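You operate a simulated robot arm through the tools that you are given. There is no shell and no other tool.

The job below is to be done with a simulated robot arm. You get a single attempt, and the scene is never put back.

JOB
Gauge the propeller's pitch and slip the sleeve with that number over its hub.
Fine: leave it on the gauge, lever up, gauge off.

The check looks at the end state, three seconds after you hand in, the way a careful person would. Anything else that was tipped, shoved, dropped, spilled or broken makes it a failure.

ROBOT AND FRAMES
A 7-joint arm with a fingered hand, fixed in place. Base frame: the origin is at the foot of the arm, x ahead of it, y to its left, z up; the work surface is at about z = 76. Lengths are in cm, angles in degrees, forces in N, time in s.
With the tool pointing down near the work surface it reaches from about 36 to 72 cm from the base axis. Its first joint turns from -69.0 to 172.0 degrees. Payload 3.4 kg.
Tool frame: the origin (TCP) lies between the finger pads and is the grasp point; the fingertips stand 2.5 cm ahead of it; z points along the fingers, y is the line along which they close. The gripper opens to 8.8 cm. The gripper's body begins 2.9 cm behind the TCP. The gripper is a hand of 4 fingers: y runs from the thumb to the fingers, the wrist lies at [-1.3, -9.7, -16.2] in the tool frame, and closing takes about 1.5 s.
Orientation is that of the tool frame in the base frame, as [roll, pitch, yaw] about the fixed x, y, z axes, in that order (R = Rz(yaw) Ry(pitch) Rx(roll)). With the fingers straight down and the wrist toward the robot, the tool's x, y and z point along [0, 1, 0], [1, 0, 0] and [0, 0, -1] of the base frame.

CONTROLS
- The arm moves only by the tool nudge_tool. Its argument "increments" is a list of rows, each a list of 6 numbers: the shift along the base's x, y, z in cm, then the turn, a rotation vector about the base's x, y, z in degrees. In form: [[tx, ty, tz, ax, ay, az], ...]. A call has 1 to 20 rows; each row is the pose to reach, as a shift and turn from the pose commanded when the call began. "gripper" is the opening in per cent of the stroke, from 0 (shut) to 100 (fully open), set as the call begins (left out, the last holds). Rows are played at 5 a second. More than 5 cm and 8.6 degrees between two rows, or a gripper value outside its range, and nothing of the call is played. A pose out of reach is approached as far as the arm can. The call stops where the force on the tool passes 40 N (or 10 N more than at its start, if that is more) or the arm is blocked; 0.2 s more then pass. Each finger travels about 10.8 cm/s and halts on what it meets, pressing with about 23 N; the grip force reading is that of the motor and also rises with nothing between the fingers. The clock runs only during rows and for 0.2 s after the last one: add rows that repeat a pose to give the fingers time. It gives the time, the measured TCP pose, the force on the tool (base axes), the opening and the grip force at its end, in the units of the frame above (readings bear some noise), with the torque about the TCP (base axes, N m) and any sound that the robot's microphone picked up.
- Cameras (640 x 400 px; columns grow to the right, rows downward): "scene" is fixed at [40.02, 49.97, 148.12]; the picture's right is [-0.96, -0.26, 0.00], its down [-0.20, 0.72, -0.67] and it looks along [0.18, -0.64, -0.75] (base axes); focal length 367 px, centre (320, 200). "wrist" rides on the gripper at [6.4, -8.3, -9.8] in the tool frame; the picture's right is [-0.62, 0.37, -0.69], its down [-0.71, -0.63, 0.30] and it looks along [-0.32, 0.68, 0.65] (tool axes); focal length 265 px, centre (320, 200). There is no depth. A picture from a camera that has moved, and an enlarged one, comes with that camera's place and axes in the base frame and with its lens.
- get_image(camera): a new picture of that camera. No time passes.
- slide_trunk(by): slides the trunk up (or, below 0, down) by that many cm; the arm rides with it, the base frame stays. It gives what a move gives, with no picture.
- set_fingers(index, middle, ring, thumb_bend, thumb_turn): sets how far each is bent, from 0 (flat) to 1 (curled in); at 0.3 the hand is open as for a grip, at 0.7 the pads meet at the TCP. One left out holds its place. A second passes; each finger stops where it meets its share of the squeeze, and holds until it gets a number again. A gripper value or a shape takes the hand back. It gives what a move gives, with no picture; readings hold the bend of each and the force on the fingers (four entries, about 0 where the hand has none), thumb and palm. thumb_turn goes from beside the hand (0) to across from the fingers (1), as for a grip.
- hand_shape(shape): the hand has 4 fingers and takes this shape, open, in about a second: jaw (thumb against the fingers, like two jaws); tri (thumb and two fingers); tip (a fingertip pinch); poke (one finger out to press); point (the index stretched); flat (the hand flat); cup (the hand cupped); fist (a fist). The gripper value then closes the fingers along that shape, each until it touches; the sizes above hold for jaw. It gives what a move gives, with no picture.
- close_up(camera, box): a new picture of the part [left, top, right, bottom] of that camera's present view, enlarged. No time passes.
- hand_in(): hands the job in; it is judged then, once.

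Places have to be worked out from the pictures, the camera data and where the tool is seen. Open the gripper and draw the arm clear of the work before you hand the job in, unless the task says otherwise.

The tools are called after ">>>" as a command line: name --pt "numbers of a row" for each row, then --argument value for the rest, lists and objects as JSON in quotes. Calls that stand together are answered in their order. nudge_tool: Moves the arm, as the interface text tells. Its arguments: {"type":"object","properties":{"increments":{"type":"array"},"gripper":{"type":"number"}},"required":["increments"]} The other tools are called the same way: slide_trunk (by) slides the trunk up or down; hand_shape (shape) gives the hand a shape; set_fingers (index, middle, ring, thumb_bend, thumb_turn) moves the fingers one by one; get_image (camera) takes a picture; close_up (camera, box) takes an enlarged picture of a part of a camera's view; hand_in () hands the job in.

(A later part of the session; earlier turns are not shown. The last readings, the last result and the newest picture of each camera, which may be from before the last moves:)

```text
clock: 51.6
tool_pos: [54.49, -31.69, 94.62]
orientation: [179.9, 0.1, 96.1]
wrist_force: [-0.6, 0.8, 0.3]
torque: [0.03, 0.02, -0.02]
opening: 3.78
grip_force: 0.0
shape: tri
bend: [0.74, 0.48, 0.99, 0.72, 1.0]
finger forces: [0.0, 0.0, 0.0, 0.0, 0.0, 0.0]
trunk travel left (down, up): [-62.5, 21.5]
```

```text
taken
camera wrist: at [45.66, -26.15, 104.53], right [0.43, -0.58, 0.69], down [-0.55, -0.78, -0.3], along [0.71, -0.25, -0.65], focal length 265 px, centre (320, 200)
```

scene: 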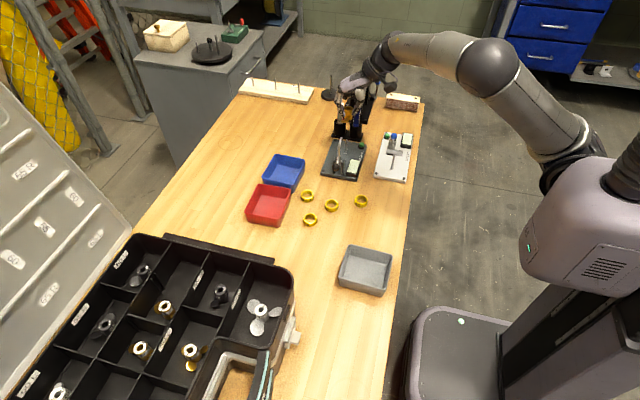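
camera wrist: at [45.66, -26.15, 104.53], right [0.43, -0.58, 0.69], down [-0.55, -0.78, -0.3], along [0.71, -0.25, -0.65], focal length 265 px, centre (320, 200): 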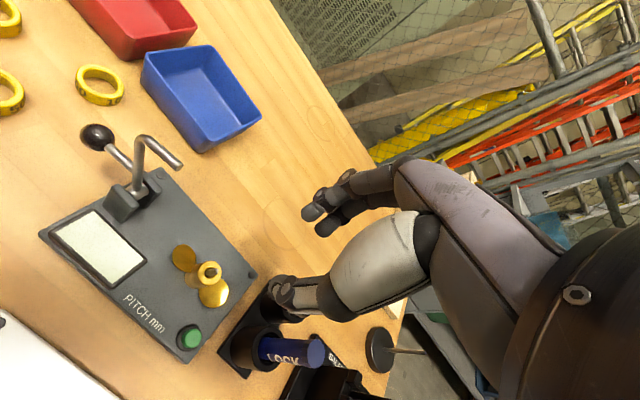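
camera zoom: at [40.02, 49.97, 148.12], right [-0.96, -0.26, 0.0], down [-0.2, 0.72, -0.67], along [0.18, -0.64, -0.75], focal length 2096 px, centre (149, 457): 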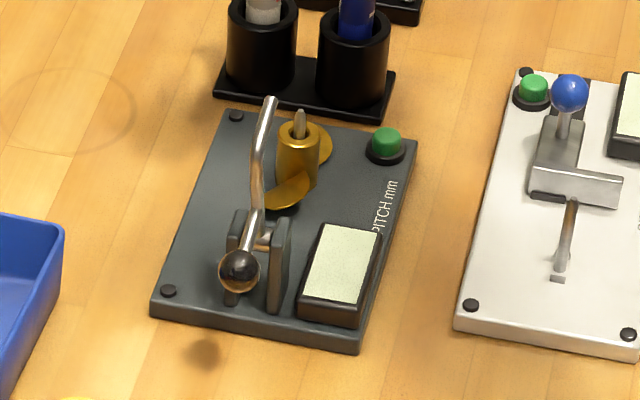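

The propeller is seated with a blade toward the lever. Next I switch the gauge on: I take the "poke" shape and zoom in to locate the button and the fingertip.

>>> hand_shape --shape "poke"

>>> close_up --camera "wrist" --box '[30, 100, 270, 370]'

>>> get_image --camera "wrist"

>>> close_up --camera "scene" --box '[310, 70, 410, 150]'

```text
clock: 52.5
tool_pos: [54.41, -31.77, 94.71]
orientation: [-180.0, 0.0, 96.1]
wrist_force: [0.1, 0.5, -0.8]
torque: [-0.02, 0.02, 0.01]
opening: 0.0
grip_force: 0.1
shape: poke
bend: [0.7, 0.7, 0.99, 1.0, 1.0]
finger forces: [0.0, 0.0, 0.0, 0.0, 0.0, 0.0]
trunk travel left (down, up): [-62.5, 21.5]
```

```text
1.48 times, centred on (150, 235) of wrist
camera zoom: at [45.64, -26.15, 104.49], right [0.43, -0.58, 0.69], down [-0.55, -0.78, -0.3], along [0.71, -0.25, -0.65], focal length 393 px, centre (572, 148)
```

zoom: 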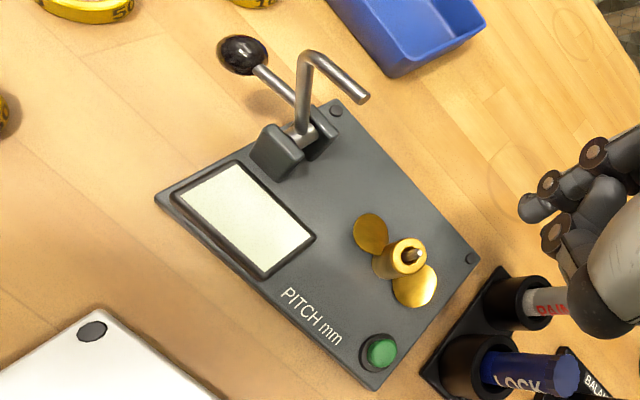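

```text
taken
camera wrist: at [45.64, -26.15, 104.49], right [0.43, -0.58, 0.69], down [-0.55, -0.78, -0.3], along [0.71, -0.25, -0.65], focal length 265 px, centre (320, 200)
```

wrist: 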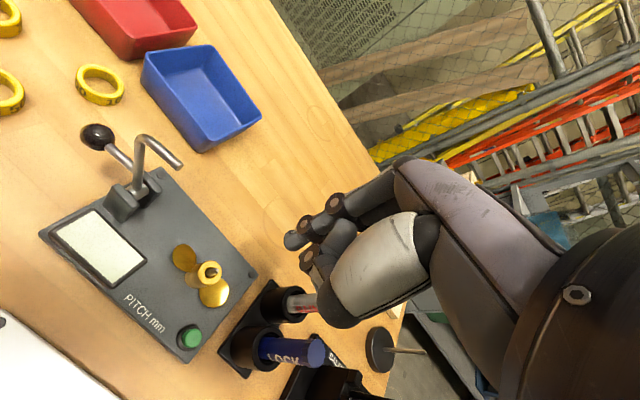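

```text
5.00 times, centred on (360, 110) of scene
camera zoom: at [40.02, 49.97, 148.12], right [-0.96, -0.26, 0.0], down [-0.2, 0.72, -0.67], along [0.18, -0.64, -0.75], focal length 1834 px, centre (120, 650)
```

zoom: 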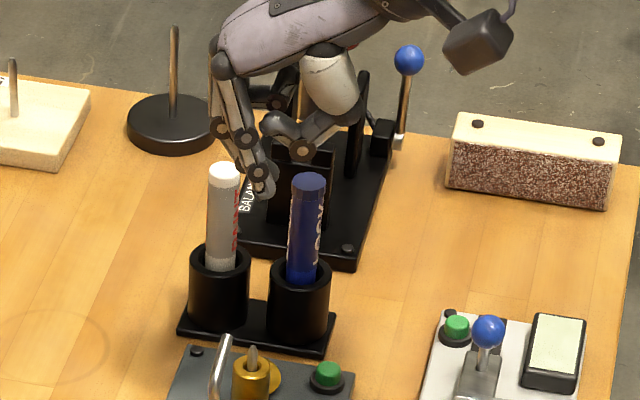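

I zoom in on the poking finger to see where its tip is relative to the TCP.

>>> close_up --camera "wrist" --box '[270, 170, 400, 290]'

>>> close_up --camera "scene" --box '[345, 80, 385, 115]'

>>> close_up --camera "wrist" --box '[160, 300, 230, 360]'

```text
3.33 times, centred on (335, 230) of wrist
camera zoom: at [45.64, -26.15, 104.49], right [0.43, -0.58, 0.69], down [-0.55, -0.78, -0.3], along [0.71, -0.25, -0.65], focal length 885 px, centre (270, 100)
```

zoom: 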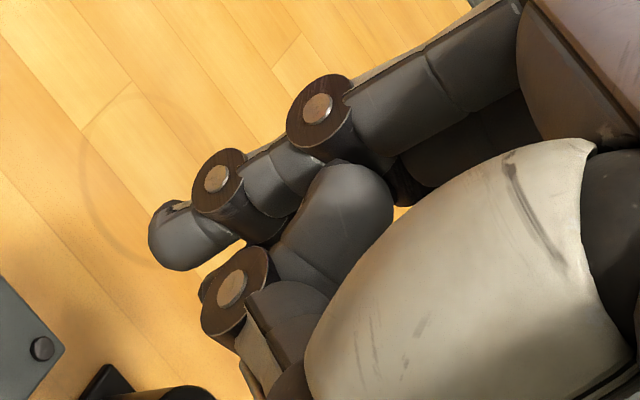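

```text
11.43 times, centred on (365, 98) of scene
camera zoom: at [40.02, 49.97, 148.12], right [-0.96, -0.26, 0.0], down [-0.2, 0.72, -0.67], along [0.18, -0.64, -0.75], focal length 4191 px, centre (-194, 1371)
```

zoom: 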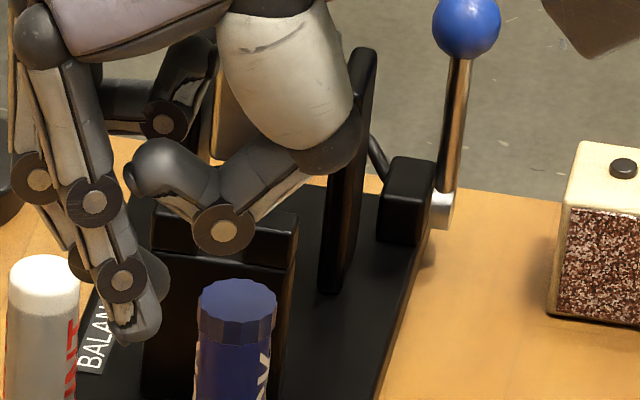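

```text
6.67 times, centred on (195, 330) of wrist
camera zoom: at [45.64, -26.15, 104.49], right [0.43, -0.58, 0.69], down [-0.55, -0.78, -0.3], along [0.71, -0.25, -0.65], focal length 1769 px, centre (1153, -667)
```

zoom: 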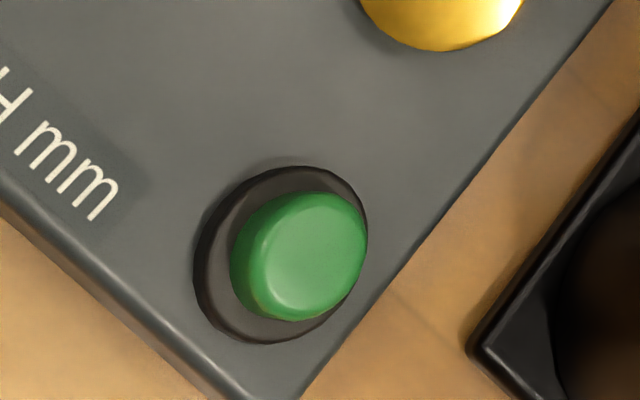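

Poke extends index and middle together; the index tip sits about 0.5 cm toward +tool-x and 2.7 cm below the TCP. The button centre is near (50.4, -34.75), top z ≈ 78.4. I turn the hand 14° to stay clear of the pens and come down above the button.

>>> nudge_tool --pt "-1 -1 0 0 0 3.5" --pt "-2 -2 0 0 0 7" --pt "-3 -3 0 0 0 10.5" --pt "-4.05 -3.6 0 0 0 14" --pt "-4.05 -3.6 -3 0 0 14" --pt "-4.05 -3.6 -6 0 0 14" --pt "-4.05 -3.6 -9 0 0 14" --pt "-4.05 -3.6 -11.2 0 0 14" --pt "-4.05 -3.6 -11.2 0 0 14"

>>> get_image --camera "wrist"

>>> close_up --camera "scene" --box '[330, 100, 410, 170]'

```text
clock: 54.5
tool_pos: [50.37, -35.47, 83.34]
orientation: [180.0, 0.1, 110.1]
wrist_force: [-0.4, -0.1, 0.1]
torque: [-0.01, -0.02, 0.03]
opening: 0.0
grip_force: 0.0
shape: poke
bend: [0.7, 0.7, 0.99, 1.0, 1.0]
finger forces: [0.0, 0.1, 0.0, 0.1, 0.0, 0.0]
trunk travel left (down, up): [-62.5, 21.5]
```

```text
taken
camera wrist: at [40.5, -32.09, 93.21], right [0.56, -0.46, 0.69], down [-0.35, -0.89, -0.3], along [0.75, -0.07, -0.65], focal length 265 px, centre (320, 200)
```

wrist: 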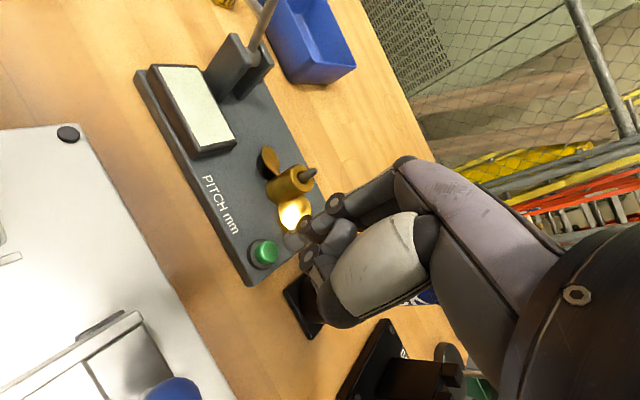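

```text
5.71 times, centred on (370, 135) of scene
camera zoom: at [40.02, 49.97, 148.12], right [-0.96, -0.26, 0.0], down [-0.2, 0.72, -0.67], along [0.18, -0.64, -0.75], focal length 2096 px, centre (34, 571)
```

zoom: 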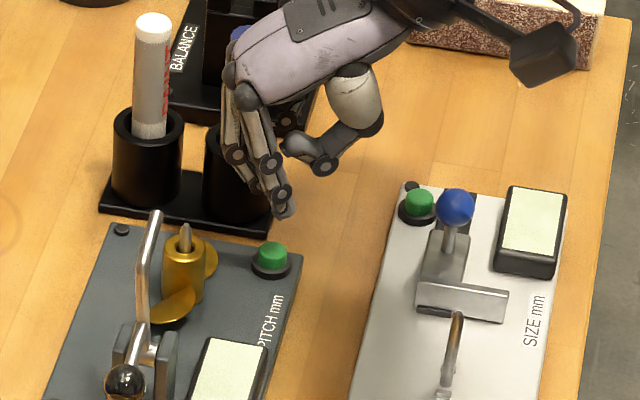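

The index tip is nearly over the button. I zoom in to verify the exact offset before pressing.

>>> close_up --camera "wrist" --box '[230, 200, 350, 300]'

>>> close_up --camera "scene" --box '[355, 120, 385, 150]'

```text
4.00 times, centred on (290, 250) of wrist
camera zoom: at [40.5, -32.09, 93.21], right [0.56, -0.46, 0.69], down [-0.35, -0.89, -0.3], along [0.75, -0.07, -0.65], focal length 1062 px, centre (440, 0)
```

zoom: 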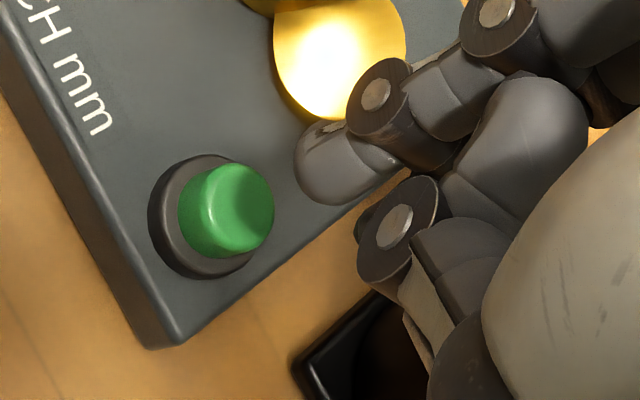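

```text
13.33 times, centred on (370, 135) of scene
camera zoom: at [40.02, 49.97, 148.12], right [-0.96, -0.26, 0.0], down [-0.2, 0.72, -0.67], along [0.18, -0.64, -0.75], focal length 4890 px, centre (-347, 1067)
```

zoom: 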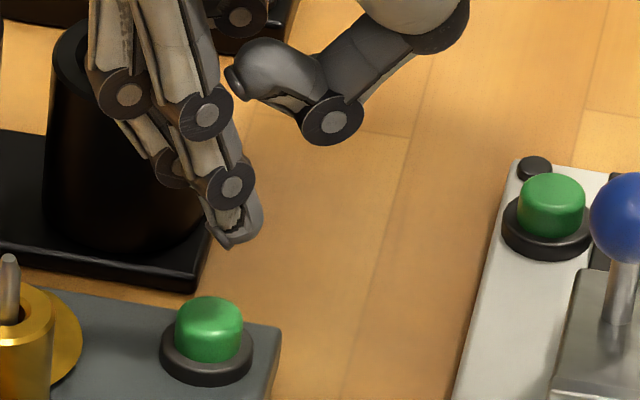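

Triangulating, the fingertip is about 0.3 cm short in x and 0.2 cm over in y from the button's centre. I curl the middle finger so that only the index presses, and correct the position while coming down close.

>>> set_fingers --middle 1.0

>>> nudge_tool --pt "0.3 -0.2 -0.5 0 0 0" --pt "0.3 -0.2 -1.2 0 0 0" --pt "0.3 -0.2 -1.8 0 0 0" --pt "0.3 -0.2 -1.8 0 0 0"

>>> close_up --camera "wrist" --box '[230, 200, 350, 300]'

>>> close_up --camera "scene" --box '[345, 125, 385, 155]'

```text
clock: 55.5
tool_pos: [50.35, -35.33, 83.27]
orientation: [179.9, 0.0, 110.0]
wrist_force: [0.5, 0.0, 0.4]
torque: [0.01, 0.01, -0.04]
opening: 2.29
grip_force: 0.0
shape: fingers
bend: [0.7, 1.0, 0.99, 1.0, 1.0]
finger forces: [0.0, 0.1, 0.0, 0.0, 0.0, 0.0]
trunk travel left (down, up): [-62.5, 21.5]
```

```text
clock: 56.5
tool_pos: [50.52, -35.58, 81.61]
orientation: [-180.0, 0.1, 110.0]
wrist_force: [0.1, 0.2, 0.6]
torque: [-0.01, 0.01, 0.01]
opening: 2.27
grip_force: 0.0
shape: fingers
bend: [0.7, 1.0, 0.99, 1.0, 1.0]
finger forces: [0.1, 0.0, 0.0, 0.0, 0.0, 0.0]
trunk travel left (down, up): [-62.5, 21.5]
```

```text
4.00 times, centred on (290, 250) of wrist
camera zoom: at [40.76, -32.32, 91.43], right [0.56, -0.46, 0.69], down [-0.35, -0.89, -0.3], along [0.75, -0.07, -0.65], focal length 1062 px, centre (440, 0)
```

zoom: 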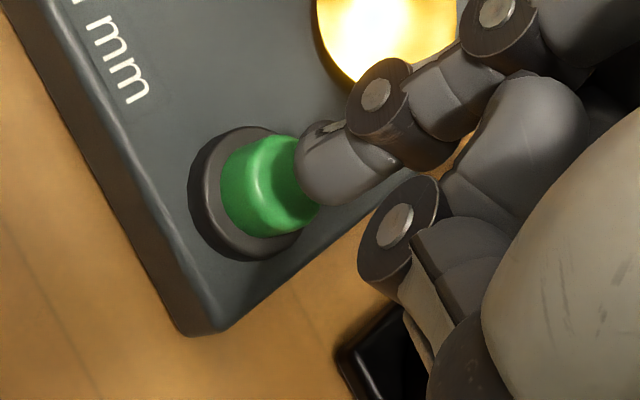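

```text
13.33 times, centred on (365, 140) of scene
camera zoom: at [40.02, 49.97, 148.12], right [-0.96, -0.26, 0.0], down [-0.2, 0.72, -0.67], along [0.18, -0.64, -0.75], focal length 4890 px, centre (-280, 1000)
```

zoom: 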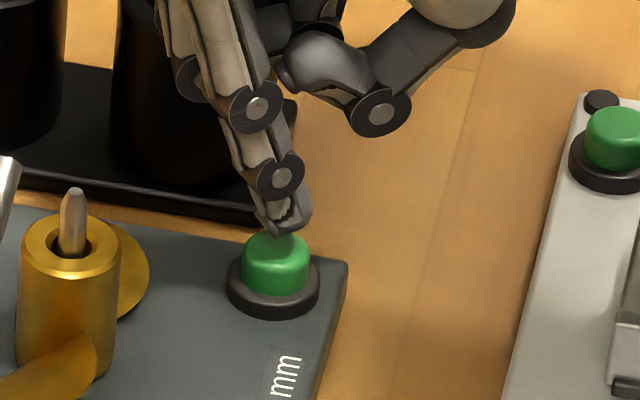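

The tip is just above the button. I press in small steps and listen for a click or beep.

>>> nudge_tool --pt "0 0 -0.15 0 0 0" --pt "0 0 -0.3 0 0 0" --pt "0 0 -0.45 0 0 0" --pt "0 0 -0.6 0 0 0" --pt "0 0 -0.7 0 0 0"

>>> close_up --camera "scene" --box '[315, 120, 385, 185]'

```text
clock: 57.7
tool_pos: [50.73, -35.54, 80.94]
orientation: [-180.0, 0.1, 110.0]
wrist_force: [0.5, -0.5, 0.1]
torque: [-0.02, 0.0, 0.01]
opening: 2.28
grip_force: 0.5
shape: fingers
bend: [0.7, 1.0, 0.99, 1.0, 1.0]
finger forces: [0.6, 0.0, 0.0, 0.1, 0.1, 0.0]
trunk travel left (down, up): [-62.5, 21.5]
```

```text
6.15 times, centred on (350, 152) of scene
camera zoom: at [40.02, 49.97, 148.12], right [-0.96, -0.26, 0.0], down [-0.2, 0.72, -0.67], along [0.18, -0.64, -0.75], focal length 2257 px, centre (135, 492)
```

zoom: 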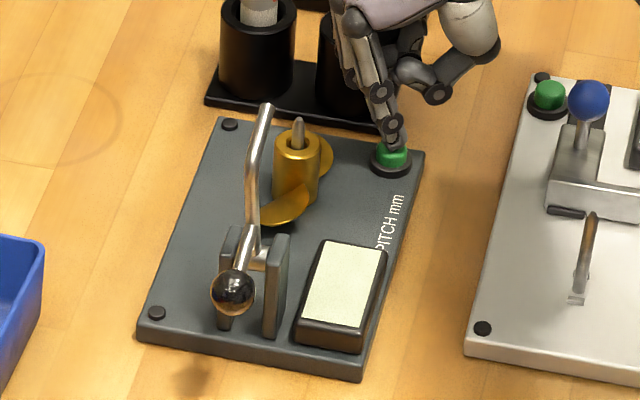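

The index reads 0.6 N: first contact. I press further in finer steps.

>>> nudge_tool --pt "0 0 -0.1 0 0 0" --pt "0 0 -0.2 0 0 0" --pt "0 0 -0.25 0 0 0"

>>> close_up --camera "scene" --box '[315, 120, 385, 185]'

```text
clock: 58.5
tool_pos: [50.54, -35.58, 80.71]
orientation: [180.0, 0.1, 110.0]
wrist_force: [0.3, -0.8, 1.1]
torque: [0.0, -0.03, 0.02]
opening: 2.22
grip_force: 1.0
shape: fingers
bend: [0.7, 1.0, 0.99, 1.0, 1.0]
finger forces: [1.6, 0.0, 0.0, 0.1, 0.0, 0.0]
trunk travel left (down, up): [-62.5, 21.5]
heard: click
```

```text
6.15 times, centred on (350, 152) of scene
camera zoom: at [40.02, 49.97, 148.12], right [-0.96, -0.26, 0.0], down [-0.2, 0.72, -0.67], along [0.18, -0.64, -0.75], focal length 2257 px, centre (135, 492)
```

zoom: 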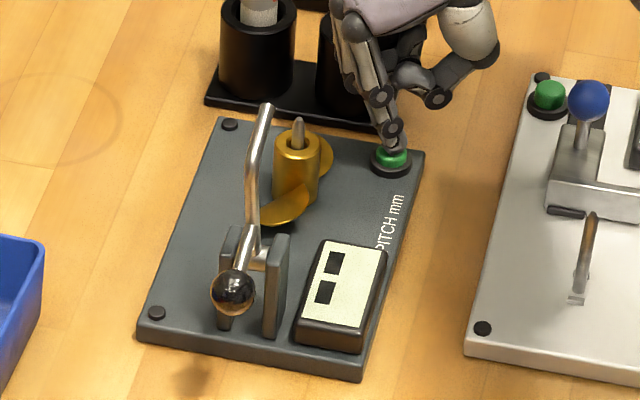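

A click was heard and the display lit with two dashes: the gauge is on. I raise the finger off the button and clear.

>>> nudge_tool --pt "0 0 0.5 0 0 0" --pt "0 0 1.5 0 0 0" --pt "0 0 4 0 0 0" --pt "0 0 7 0 0 0" --pt "0 0 10 0 0 0" --pt "0 0 13 0 0 0" --pt "0 0 13 0 0 0"

>>> close_up --camera "scene" --box '[315, 120, 385, 185]'

>>> get_image --camera "wrist"

```text
clock: 60.1
tool_pos: [50.56, -35.71, 93.69]
orientation: [-180.0, -0.1, 110.0]
wrist_force: [0.0, -0.4, 0.1]
torque: [0.0, -0.01, 0.04]
opening: 2.26
grip_force: 0.0
shape: fingers
bend: [0.7, 1.0, 0.99, 1.0, 1.0]
finger forces: [0.1, 0.0, 0.0, 0.1, 0.0, 0.1]
trunk travel left (down, up): [-62.5, 21.5]
```

```text
6.15 times, centred on (350, 152) of scene
camera zoom: at [40.02, 49.97, 148.12], right [-0.96, -0.26, 0.0], down [-0.2, 0.72, -0.67], along [0.18, -0.64, -0.75], focal length 2257 px, centre (135, 492)
```

zoom: 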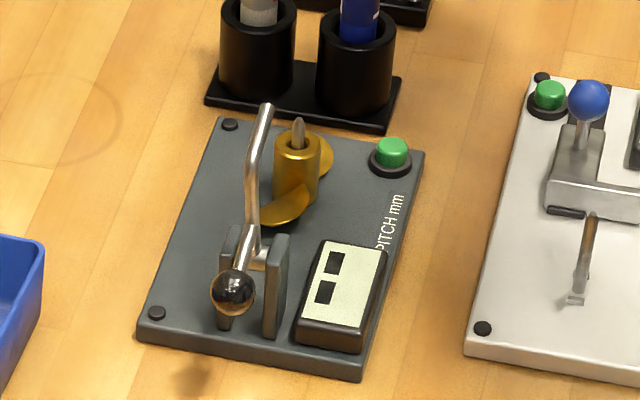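

```text
taken
camera wrist: at [40.73, -32.46, 103.61], right [0.56, -0.46, 0.69], down [-0.35, -0.89, -0.3], along [0.75, -0.07, -0.65], focal length 265 px, centre (320, 200)
```

wrist: 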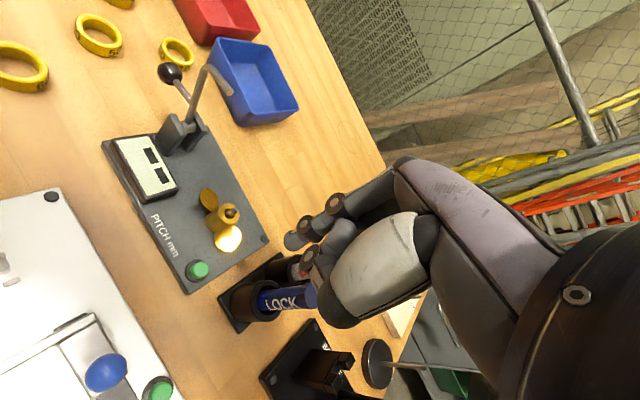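

The display shows dashes, so it waits for the lever. I'll measure the lever's ball, rod and pivot from this view and the scene.

>>> close_up --camera "wrist" --box '[90, 40, 250, 210]'

>>> close_up --camera "scene" --box '[325, 135, 375, 180]'

```text
2.35 times, centred on (170, 125) of wrist
camera zoom: at [40.73, -32.46, 103.61], right [0.56, -0.46, 0.69], down [-0.35, -0.89, -0.3], along [0.75, -0.07, -0.65], focal length 624 px, centre (673, 376)
```

zoom: 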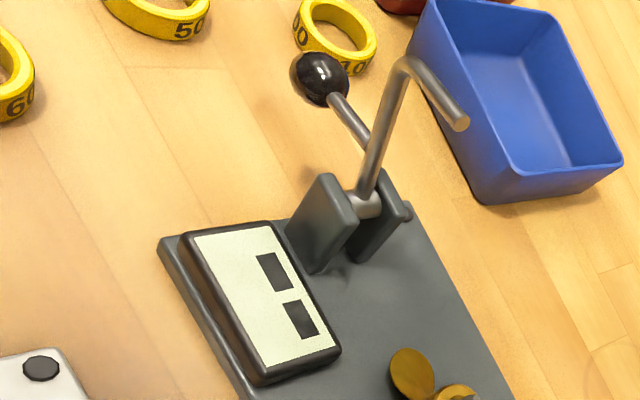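

```text
8.89 times, centred on (350, 158) of scene
camera zoom: at [40.02, 49.97, 148.12], right [-0.96, -0.26, 0.0], down [-0.2, 0.72, -0.67], along [0.18, -0.64, -0.75], focal length 3260 px, centre (53, 578)
```

zoom: 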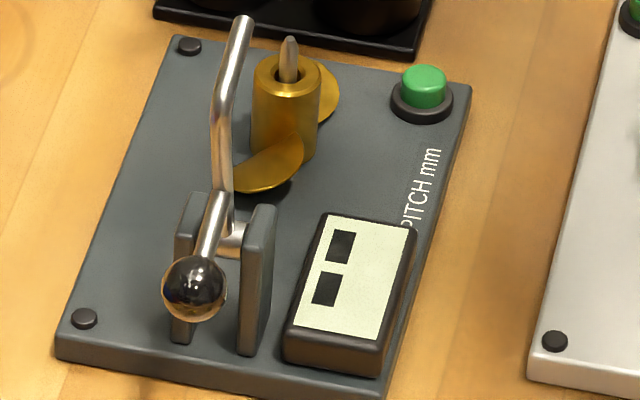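

I get the lever's pivot at about (54.5, -22.9, 81.4), ball (54.4, -18.5, 82.8), rod bend (54.5, -21.1, 87.3), feeler tip (54.5, -23.75, 88.4). I'll push the upright rod over from behind with the index finger, so I move there at height first, turning to yaw 90.

>>> nudge_tool --pt "0.5 2.5 1 0 0 -3" --pt "1 5 2 0 0 -6" --pt "1.6 7.5 2 0 0 -9" --pt "2.2 10 2 0 0 -12" --pt "3 13 2 0 0 -16" --pt "3.87 16 2 0 0 -20" --pt "3.87 16 2 0 0 -20"

>>> get_image --camera "wrist"

>>> close_up --camera "scene" --box '[315, 100, 395, 180]'

```text
clock: 61.4
tool_pos: [51.22, -23.99, 86.16]
orientation: [-168.3, -1.7, 91.5]
wrist_force: [-3.8, 0.4, 2.7]
torque: [0.02, -0.15, 0.02]
opening: 2.2
grip_force: 2.1
shape: fingers
bend: [0.7, 1.0, 0.99, 1.0, 1.0]
finger forces: [4.3, 1.1, 0.1, 0.1, 0.0, 0.0]
trunk travel left (down, up): [-62.5, 21.5]
stopped in row 6: the arm was blocked; the commanded pose is now the measured one
```

```text
taken
camera wrist: at [45.19, -17.93, 97.71], right [0.52, -0.62, 0.59], down [-0.66, -0.73, -0.19], along [0.54, -0.29, -0.79], focal length 265 px, centre (320, 200)
```

wrist: 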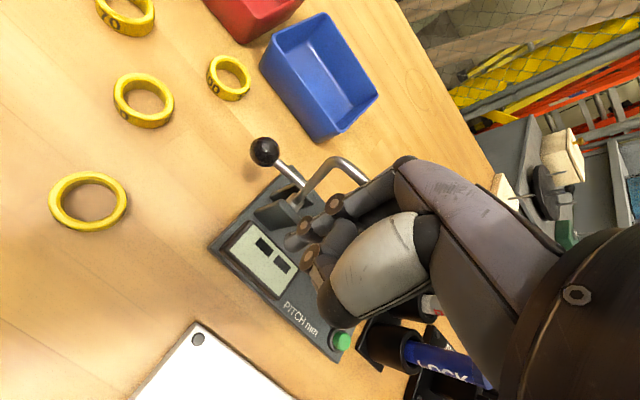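

```text
5.00 times, centred on (355, 140) of scene
camera zoom: at [40.02, 49.97, 148.12], right [-0.96, -0.26, 0.0], down [-0.2, 0.72, -0.67], along [0.18, -0.64, -0.75], focal length 1834 px, centre (145, 500)
```

zoom: 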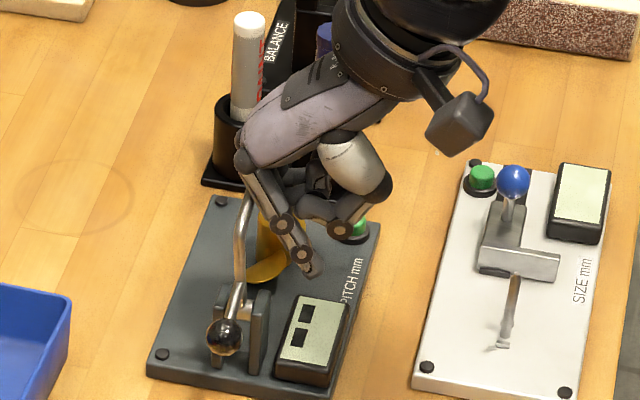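

The arm dipped unexpectedly on the way (probably a joint-configuration change) and the index lightly touches the feeler rod at 4 N. I back off gently away from the rod (-x) and up, then check that everything is in place.

>>> nudge_tool --pt "-0.5 0 0.2 0 0 0" --pt "-1.0 0 0.5 0 0 0" --pt "-1.5 0 1.2 0 0 0" --pt "-1.5 0 1.2 0 0 0"

>>> get_image --camera "scene"

>>> close_up --camera "scene" --box '[315, 100, 395, 180]'

```text
clock: 62.4
tool_pos: [49.58, -24.66, 86.38]
orientation: [-167.2, -2.6, 90.1]
wrist_force: [0.0, -0.2, 0.1]
torque: [-0.01, 0.01, 0.03]
opening: 2.24
grip_force: 0.1
shape: fingers
bend: [0.7, 1.0, 0.99, 1.0, 1.0]
finger forces: [0.0, 0.0, 0.1, 0.0, 0.0, 0.0]
trunk travel left (down, up): [-62.5, 21.5]
```

```text
taken
```

scene: 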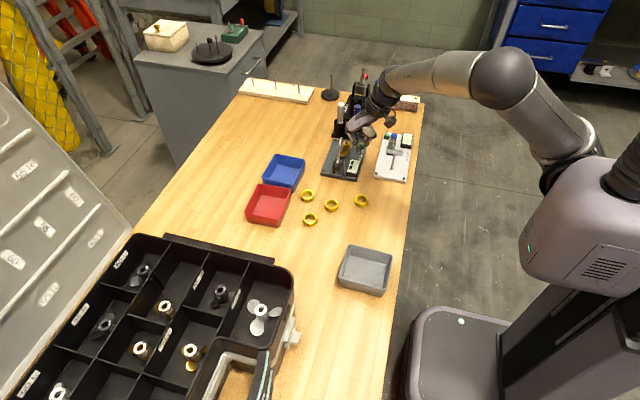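

```text
5.00 times, centred on (355, 140) of scene
camera zoom: at [40.02, 49.97, 148.12], right [-0.96, -0.26, 0.0], down [-0.2, 0.72, -0.67], along [0.18, -0.64, -0.75], focal length 1834 px, centre (145, 500)
```

zoom: 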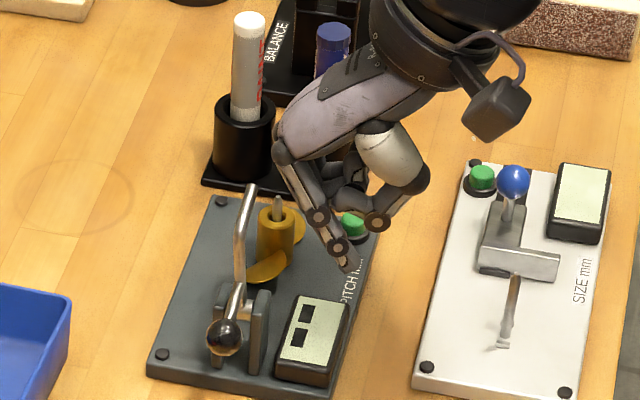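

Free again, nothing moved. I go straight up and see whether the arm follows properly.

>>> nudge_tool --pt "0 0 1.5 0 0 0" --pt "0 0 3 0 0 0" --pt "0 0 4.5 0 0 0" --pt "0 0 6 0 0 0" --pt "0 0 8 0 0 0" --pt "0 0 8 0 0 0"

>>> get_image --camera "scene"

```text
clock: 63.8
tool_pos: [49.69, -24.69, 94.99]
orientation: [-168.2, -3.3, 90.1]
wrist_force: [0.5, -0.8, -0.4]
torque: [0.01, -0.01, -0.02]
opening: 2.24
grip_force: 0.0
shape: fingers
bend: [0.7, 1.0, 0.99, 1.0, 1.0]
finger forces: [0.0, 0.0, 0.1, 0.1, 0.0, 0.1]
trunk travel left (down, up): [-62.5, 21.5]
```

```text
taken
```

scene: 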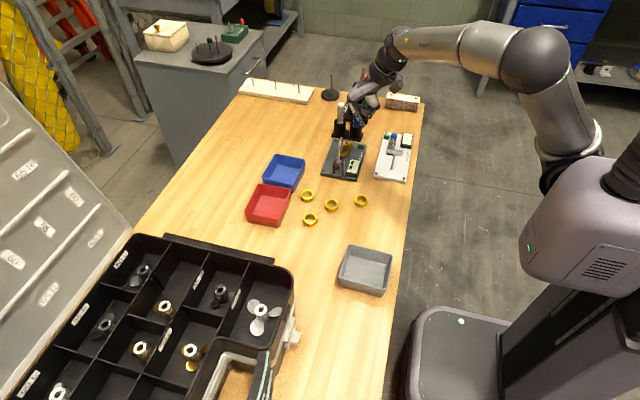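

The arm follows well now. I level the hand again (12° tilt) in place.

>>> nudge_tool --pt "0 0 0.5 -1.1 -3.95 0" --pt "0 0 1 -2.16 -7.9 0" --pt "0 0 1 -3.24 -11.85 0" --pt "0 0 1 -3.24 -11.85 0"

```text
clock: 64.8
tool_pos: [49.69, -24.35, 96.26]
orientation: [179.9, 1.0, 90.8]
wrist_force: [-0.7, 0.3, -1.0]
torque: [0.0, 0.01, -0.01]
opening: 2.23
grip_force: 0.0
shape: fingers
bend: [0.7, 1.0, 0.99, 1.0, 1.0]
finger forces: [0.0, 0.0, 0.0, 0.0, 0.0, 0.0]
trunk travel left (down, up): [-62.5, 21.5]
```

Now I move across in small steps, at this height, to behind the rod and watch the pose.

>>> nudge_tool --pt "0.5 1 0.5 0.5 0 -0.4" --pt "1 2 1 1 0 -0.8" --pt "1.5 3 1 1 0 -0.8" --pt "2.2 4.7 1 1 0 -0.8" --pt "2.2 4.7 1 1 0 -0.8"

>>> nudge_tool --pt "0.9 0 0 0 0 0" --pt "1.8 0 0 0 0 0" --pt "2.7 0 0 0 0 0" --pt "2.7 0 0 0 0 0"

>>> get_image --camera "wrist"

>>> get_image --camera "scene"

```text
clock: 66.0
tool_pos: [52.13, -19.45, 97.37]
orientation: [179.8, 0.2, 90.2]
wrist_force: [-0.3, 0.2, 0.8]
torque: [0.0, 0.0, -0.03]
opening: 2.25
grip_force: 0.0
shape: fingers
bend: [0.7, 1.0, 0.99, 1.0, 1.0]
finger forces: [0.0, 0.0, 0.1, 0.1, 0.0, 0.0]
trunk travel left (down, up): [-62.5, 21.5]
```

```text
clock: 67.0
tool_pos: [54.82, -19.53, 97.92]
orientation: [179.1, -0.4, 90.2]
wrist_force: [-0.2, -0.5, -0.6]
torque: [0.01, 0.01, 0.01]
opening: 2.27
grip_force: 0.1
shape: fingers
bend: [0.7, 1.0, 0.99, 1.0, 1.0]
finger forces: [0.1, 0.1, 0.0, 0.0, 0.0, 0.1]
trunk travel left (down, up): [-62.5, 21.5]
```

```text
taken
camera wrist: at [46.52, -13.09, 107.69], right [0.36, -0.62, 0.69], down [-0.62, -0.71, -0.32], along [0.69, -0.32, -0.65], focal length 265 px, centre (320, 200)
```

wrist: 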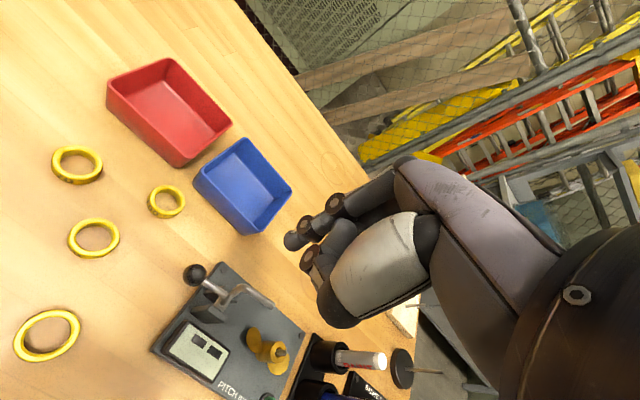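

```text
taken
```

scene: 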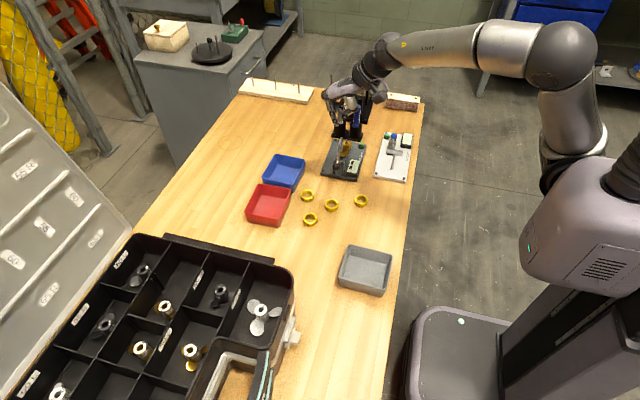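

I lower in small steps to just above the feeler's height and look at the clearance.

>>> nudge_tool --pt "-0.2 0 -1.5 0 0 0" --pt "-0.2 0 -3 0 0 0" --pt "-0.2 0 -4.5 0 0 0" --pt "-0.2 0 -6 0 0 0" --pt "-0.2 0 -7 0 0 0" --pt "-0.2 0 -7 0 0 0"

>>> close_up --camera "scene" --box '[310, 100, 390, 180]'

>>> close_up --camera "wrist" --box '[180, 170, 380, 350]'

```text
clock: 68.4
tool_pos: [54.83, -19.81, 90.92]
orientation: [179.0, -1.3, 89.3]
wrist_force: [-0.6, -0.4, -0.6]
torque: [0.01, -0.04, 0.0]
opening: 2.27
grip_force: 0.0
shape: fingers
bend: [0.7, 1.0, 0.99, 1.0, 1.0]
finger forces: [0.0, 0.0, 0.0, 0.0, 0.0, 0.0]
trunk travel left (down, up): [-62.5, 21.5]
```

```text
5.00 times, centred on (350, 140) of scene
camera zoom: at [40.02, 49.97, 148.12], right [-0.96, -0.26, 0.0], down [-0.2, 0.72, -0.67], along [0.18, -0.64, -0.75], focal length 1834 px, centre (170, 500)
```

zoom: 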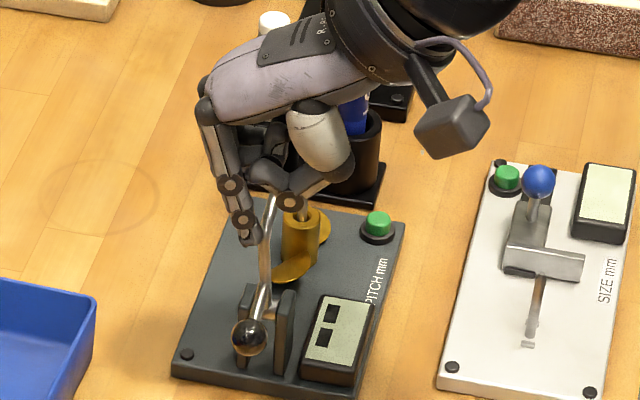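

```text
2.22 times, centred on (280, 260) of wrist
camera zoom: at [46.44, -13.46, 100.81], right [0.35, -0.64, 0.68], down [-0.63, -0.7, -0.33], along [0.69, -0.32, -0.65], focal length 590 px, centre (409, 67)
```

zoom: 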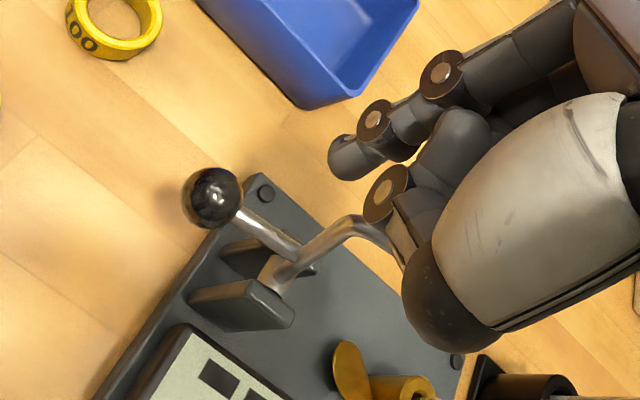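

The index tip is about at (54.8, -18.95, 89.2). I zoom in to see how low the curled fingers hang relative to the feeler's foot.

>>> close_up --camera "scene" --box '[345, 115, 385, 150]'

>>> close_up --camera "wrist" --box '[280, 180, 380, 260]'

```text
11.43 times, centred on (365, 132) of scene
camera zoom: at [40.02, 49.97, 148.12], right [-0.96, -0.26, 0.0], down [-0.2, 0.72, -0.67], along [0.18, -0.64, -0.75], focal length 4191 px, centre (-194, 971)
```

zoom: 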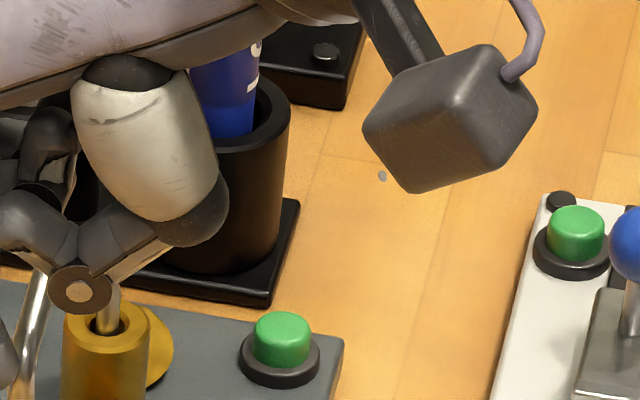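

```text
5.00 times, centred on (330, 220) of wrist
camera zoom: at [46.44, -13.46, 100.81], right [0.35, -0.64, 0.68], down [-0.63, -0.7, -0.33], along [0.69, -0.32, -0.65], focal length 1327 px, centre (270, 100)
```

zoom: 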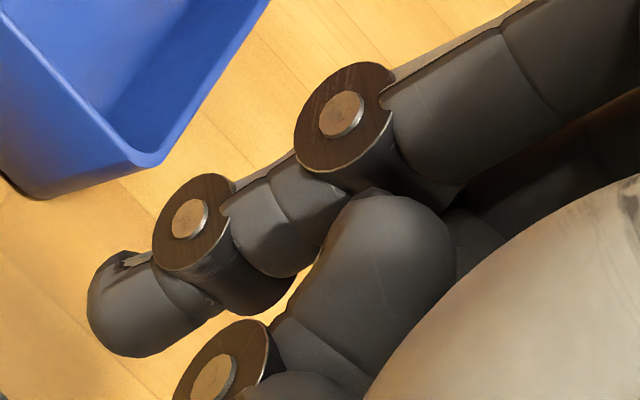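

>>> close_up --camera "scene" --box '[335, 115, 375, 155]'

```text
10.00 times, centred on (355, 135) of scene
camera zoom: at [40.02, 49.97, 148.12], right [-0.96, -0.26, 0.0], down [-0.2, 0.72, -0.67], along [0.18, -0.64, -0.75], focal length 3668 px, centre (-30, 850)
```

zoom: 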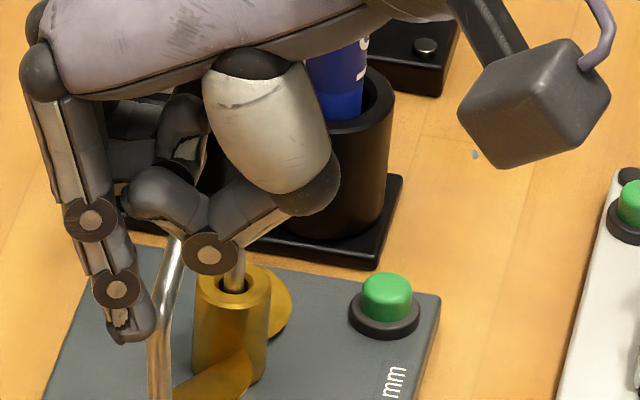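

The curled digits hang at least 3 cm above the index tip, enough to stay above the feeler's foot if I push near the bend. I lower the tip to bend height just behind the rod.

>>> nudge_tool --pt "-0.3 0 -0.8 0 0 0" --pt "-0.3 0 -1.6 0 0 0" --pt "-0.3 0 -2.2 0 0 0" --pt "-0.3 0 -2.2 0 0 0"

>>> close_up --camera "scene" --box '[330, 115, 375, 160]'

>>> close_up --camera "wrist" --box '[220, 180, 360, 290]'

```text
clock: 69.4
tool_pos: [54.26, -19.89, 88.42]
orientation: [179.2, -1.5, 89.1]
wrist_force: [0.1, -0.1, 0.3]
torque: [-0.04, 0.02, -0.04]
opening: 2.25
grip_force: 0.1
shape: fingers
bend: [0.7, 1.0, 0.99, 1.0, 1.0]
finger forces: [0.1, 0.0, 0.1, 0.1, 0.0, 0.0]
trunk travel left (down, up): [-62.5, 21.5]
```

```text
8.89 times, centred on (352, 138) of scene
camera zoom: at [40.02, 49.97, 148.12], right [-0.96, -0.26, 0.0], down [-0.2, 0.72, -0.67], along [0.18, -0.64, -0.75], focal length 3260 px, centre (31, 756)
```

zoom: 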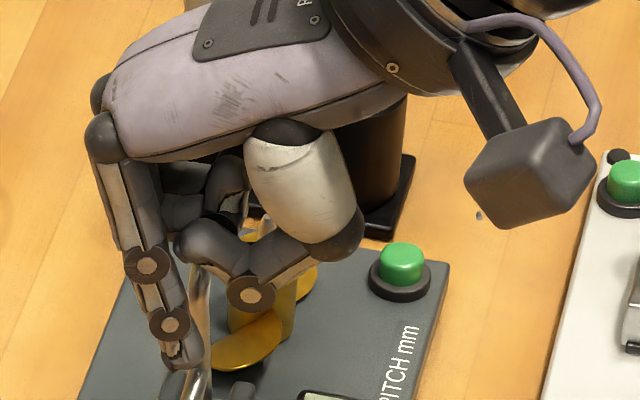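

```text
3.64 times, centred on (290, 235) of wrist
camera zoom: at [46.22, -13.54, 98.43], right [0.35, -0.64, 0.68], down [-0.64, -0.7, -0.33], along [0.69, -0.32, -0.65], focal length 965 px, centre (429, 73)
```

zoom: 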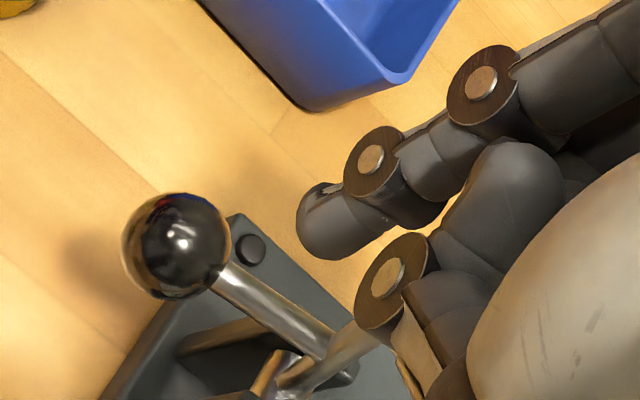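

The tip is level with the rod's top, about 2 cm behind it, aligned in x. I push slowly toward -y and watch the forces.

>>> nudge_tool --pt "0 -0.5 0 0 0 0" --pt "0 -1.0 0 0 0 0" --pt "0 -1.3 0.05 0 0 0" --pt "0 -1.6 0.12 0 0 0" --pt "0 -1.9 0.22 0 0 0" --pt "0 -2.2 0.3 0 0 0"

>>> close_up --camera "scene" --box '[325, 115, 375, 170]'

>>> close_up --camera "wrist" --box '[220, 180, 360, 290]'

```text
clock: 70.8
tool_pos: [54.36, -21.66, 88.67]
orientation: [179.4, -0.6, 89.8]
wrist_force: [-0.1, 0.3, 1.5]
torque: [0.04, 0.01, 0.02]
opening: 2.26
grip_force: 0.4
shape: fingers
bend: [0.7, 1.0, 0.99, 1.0, 1.0]
finger forces: [0.8, 0.0, 0.1, 0.0, 0.0, 0.0]
trunk travel left (down, up): [-62.5, 21.5]
```

```text
7.27 times, centred on (350, 142) of scene
camera zoom: at [40.02, 49.97, 148.12], right [-0.96, -0.26, 0.0], down [-0.2, 0.72, -0.67], along [0.18, -0.64, -0.75], focal length 2667 px, centre (102, 618)
```

zoom: 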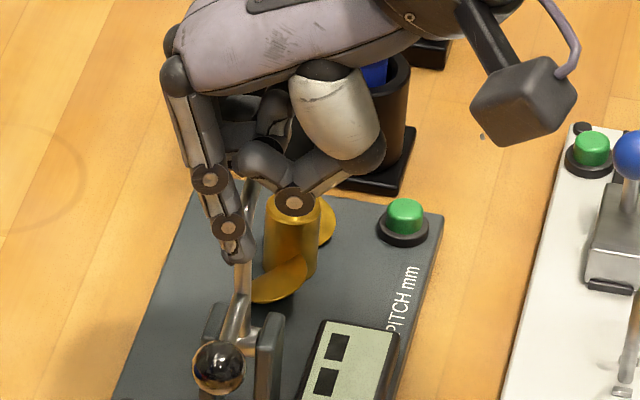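

```text
3.64 times, centred on (290, 235) of wrist
camera zoom: at [46.15, -15.35, 98.58], right [0.36, -0.63, 0.69], down [-0.63, -0.71, -0.32], along [0.69, -0.32, -0.65], focal length 965 px, centre (429, 73)
```

zoom: 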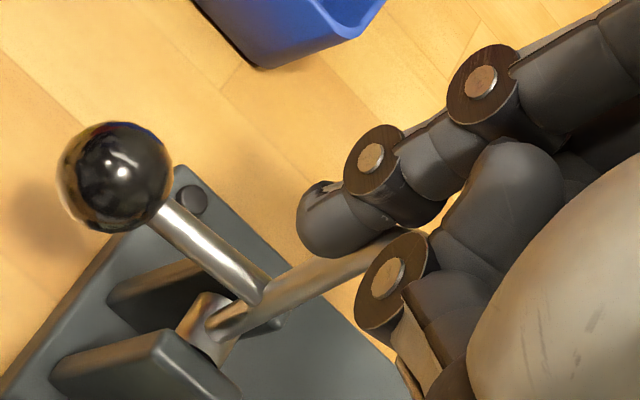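

Light contact (0.8 N) with the rod's back. I continue along the arc over the top.

>>> nudge_tool --pt "0 -0.4 0.12 0 0 0" --pt "0 -0.8 0.23 0 0 0" --pt "0 -1.13 0.3 0 0 0" --pt "0 -1.5 0.34 0 0 0" --pt "0 -1.85 0.36 0 0 0" --pt "0 -2.17 0.36 0 0 0"

>>> close_up --camera "scene" --box '[325, 115, 375, 170]'

>>> close_up --camera "wrist" --box '[200, 160, 360, 290]'

```text
clock: 72.2
tool_pos: [54.32, -23.72, 88.79]
orientation: [180.0, 0.7, 90.4]
wrist_force: [-0.4, -0.3, 0.9]
torque: [0.01, 0.0, -0.01]
opening: 2.26
grip_force: 0.1
shape: fingers
bend: [0.7, 1.0, 0.99, 1.0, 1.0]
finger forces: [0.1, 0.1, 0.1, 0.0, 0.0, 0.1]
trunk travel left (down, up): [-62.5, 21.5]
```

```text
7.27 times, centred on (350, 142) of scene
camera zoom: at [40.02, 49.97, 148.12], right [-0.96, -0.26, 0.0], down [-0.2, 0.72, -0.67], along [0.18, -0.64, -0.75], focal length 2667 px, centre (102, 618)
```

zoom: 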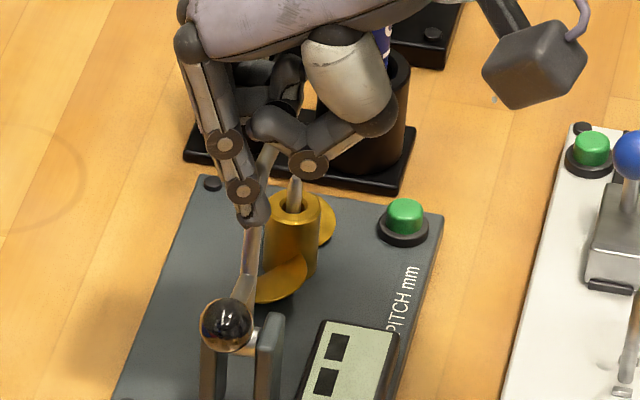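

```text
3.08 times, centred on (280, 225) of wrist
camera zoom: at [46.12, -17.19, 98.6], right [0.37, -0.61, 0.7], down [-0.62, -0.72, -0.3], along [0.69, -0.33, -0.65], focal length 817 px, centre (443, 123)
```

zoom: 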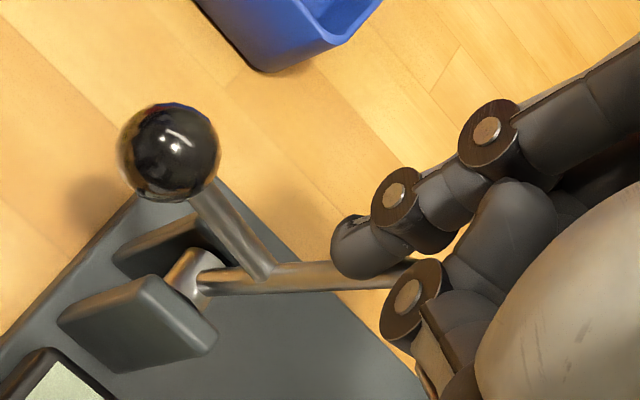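

The lever turns smoothly with almost no force and the ball is rising. I follow the arc down further.

>>> nudge_tool --pt "0 -0.5 -0.03 0 0 0" --pt "0 -1.03 -0.12 0 0 0" --pt "0 -1.5 -0.25 0 0 0" --pt "0 -2.03 -0.41 0 0 0" --pt "0 -2.5 -0.63 0 0 0" --pt "0 -2.96 -0.87 0 0 0"

>>> close_up --camera "scene" --box '[325, 115, 375, 170]'

>>> close_up --camera "wrist" --box '[200, 160, 360, 290]'

```text
clock: 73.6
tool_pos: [54.36, -26.41, 88.0]
orientation: [179.9, 1.4, 90.9]
wrist_force: [-0.4, -0.8, 1.1]
torque: [-0.01, 0.01, -0.02]
opening: 2.26
grip_force: 0.2
shape: fingers
bend: [0.7, 1.0, 0.99, 1.0, 1.0]
finger forces: [0.0, 0.1, 0.0, 0.1, 0.0, 0.0]
trunk travel left (down, up): [-62.5, 21.5]
```

```text
7.27 times, centred on (350, 142) of scene
camera zoom: at [40.02, 49.97, 148.12], right [-0.96, -0.26, 0.0], down [-0.2, 0.72, -0.67], along [0.18, -0.64, -0.75], focal length 2667 px, centre (102, 618)
```

zoom: 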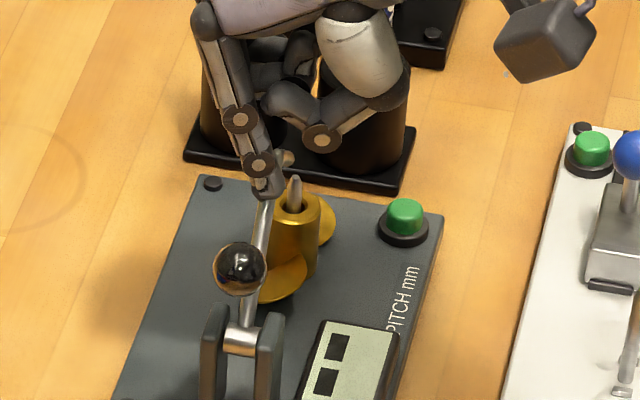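

```text
3.08 times, centred on (280, 225) of wrist
camera zoom: at [46.11, -19.79, 97.7], right [0.38, -0.6, 0.71], down [-0.62, -0.73, -0.29], along [0.69, -0.33, -0.65], focal length 817 px, centre (443, 123)
```

zoom: 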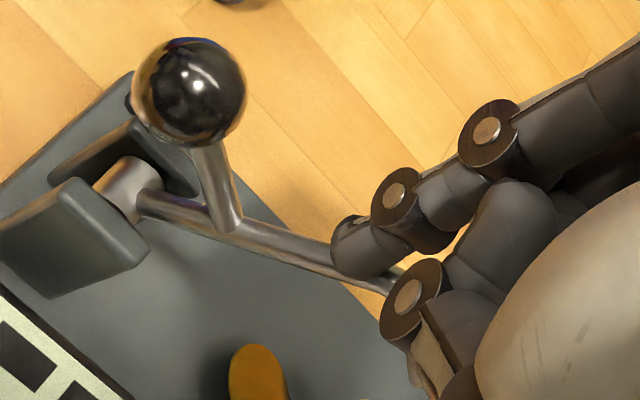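

Going well. I continue down the arc to about 15° above the expected contact.

>>> nudge_tool --pt "0 -0.45 -0.3 0 0 0" --pt "0 -0.84 -0.62 0 0 0" --pt "0 -1.2 -1.0 0 0 0" --pt "0 -1.56 -1.37 0 0 0" --pt "0 -1.85 -1.8 0 0 0" --pt "0 -1.85 -1.8 0 0 0"

>>> close_up --camera "scene" --box '[325, 115, 375, 170]'

>>> close_up --camera "wrist" --box '[160, 160, 360, 320]'

```text
clock: 75.0
tool_pos: [54.31, -28.29, 86.15]
orientation: [179.9, 1.2, 90.8]
wrist_force: [0.5, 0.7, 0.3]
torque: [-0.01, -0.01, 0.02]
opening: 2.28
grip_force: 0.1
shape: fingers
bend: [0.7, 1.0, 0.99, 1.0, 1.0]
finger forces: [0.0, 0.0, 0.0, 0.0, 0.0, 0.0]
trunk travel left (down, up): [-62.5, 21.5]
```

```text
7.27 times, centred on (350, 142) of scene
camera zoom: at [40.02, 49.97, 148.12], right [-0.96, -0.26, 0.0], down [-0.2, 0.72, -0.67], along [0.18, -0.64, -0.75], focal length 2667 px, centre (102, 618)
```

zoom: 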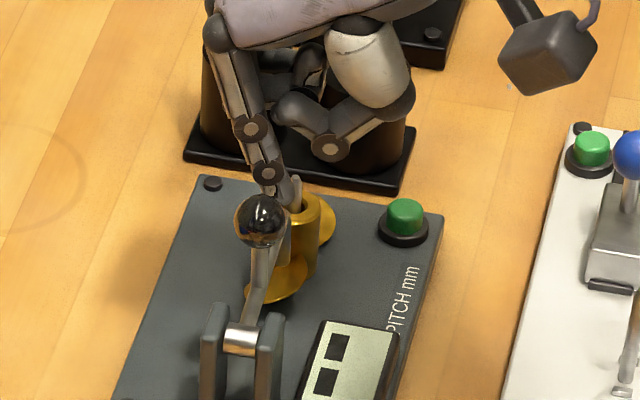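

```text
2.50 times, centred on (260, 240) of wrist
camera zoom: at [46.09, -21.68, 95.87], right [0.38, -0.6, 0.71], down [-0.62, -0.73, -0.29], along [0.69, -0.33, -0.65], focal length 664 px, centre (470, 100)
```

zoom: 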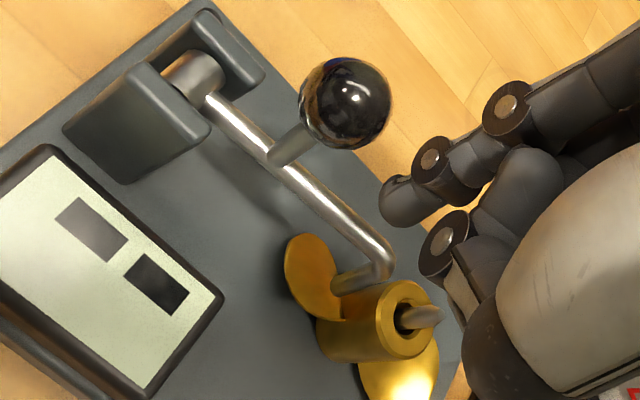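

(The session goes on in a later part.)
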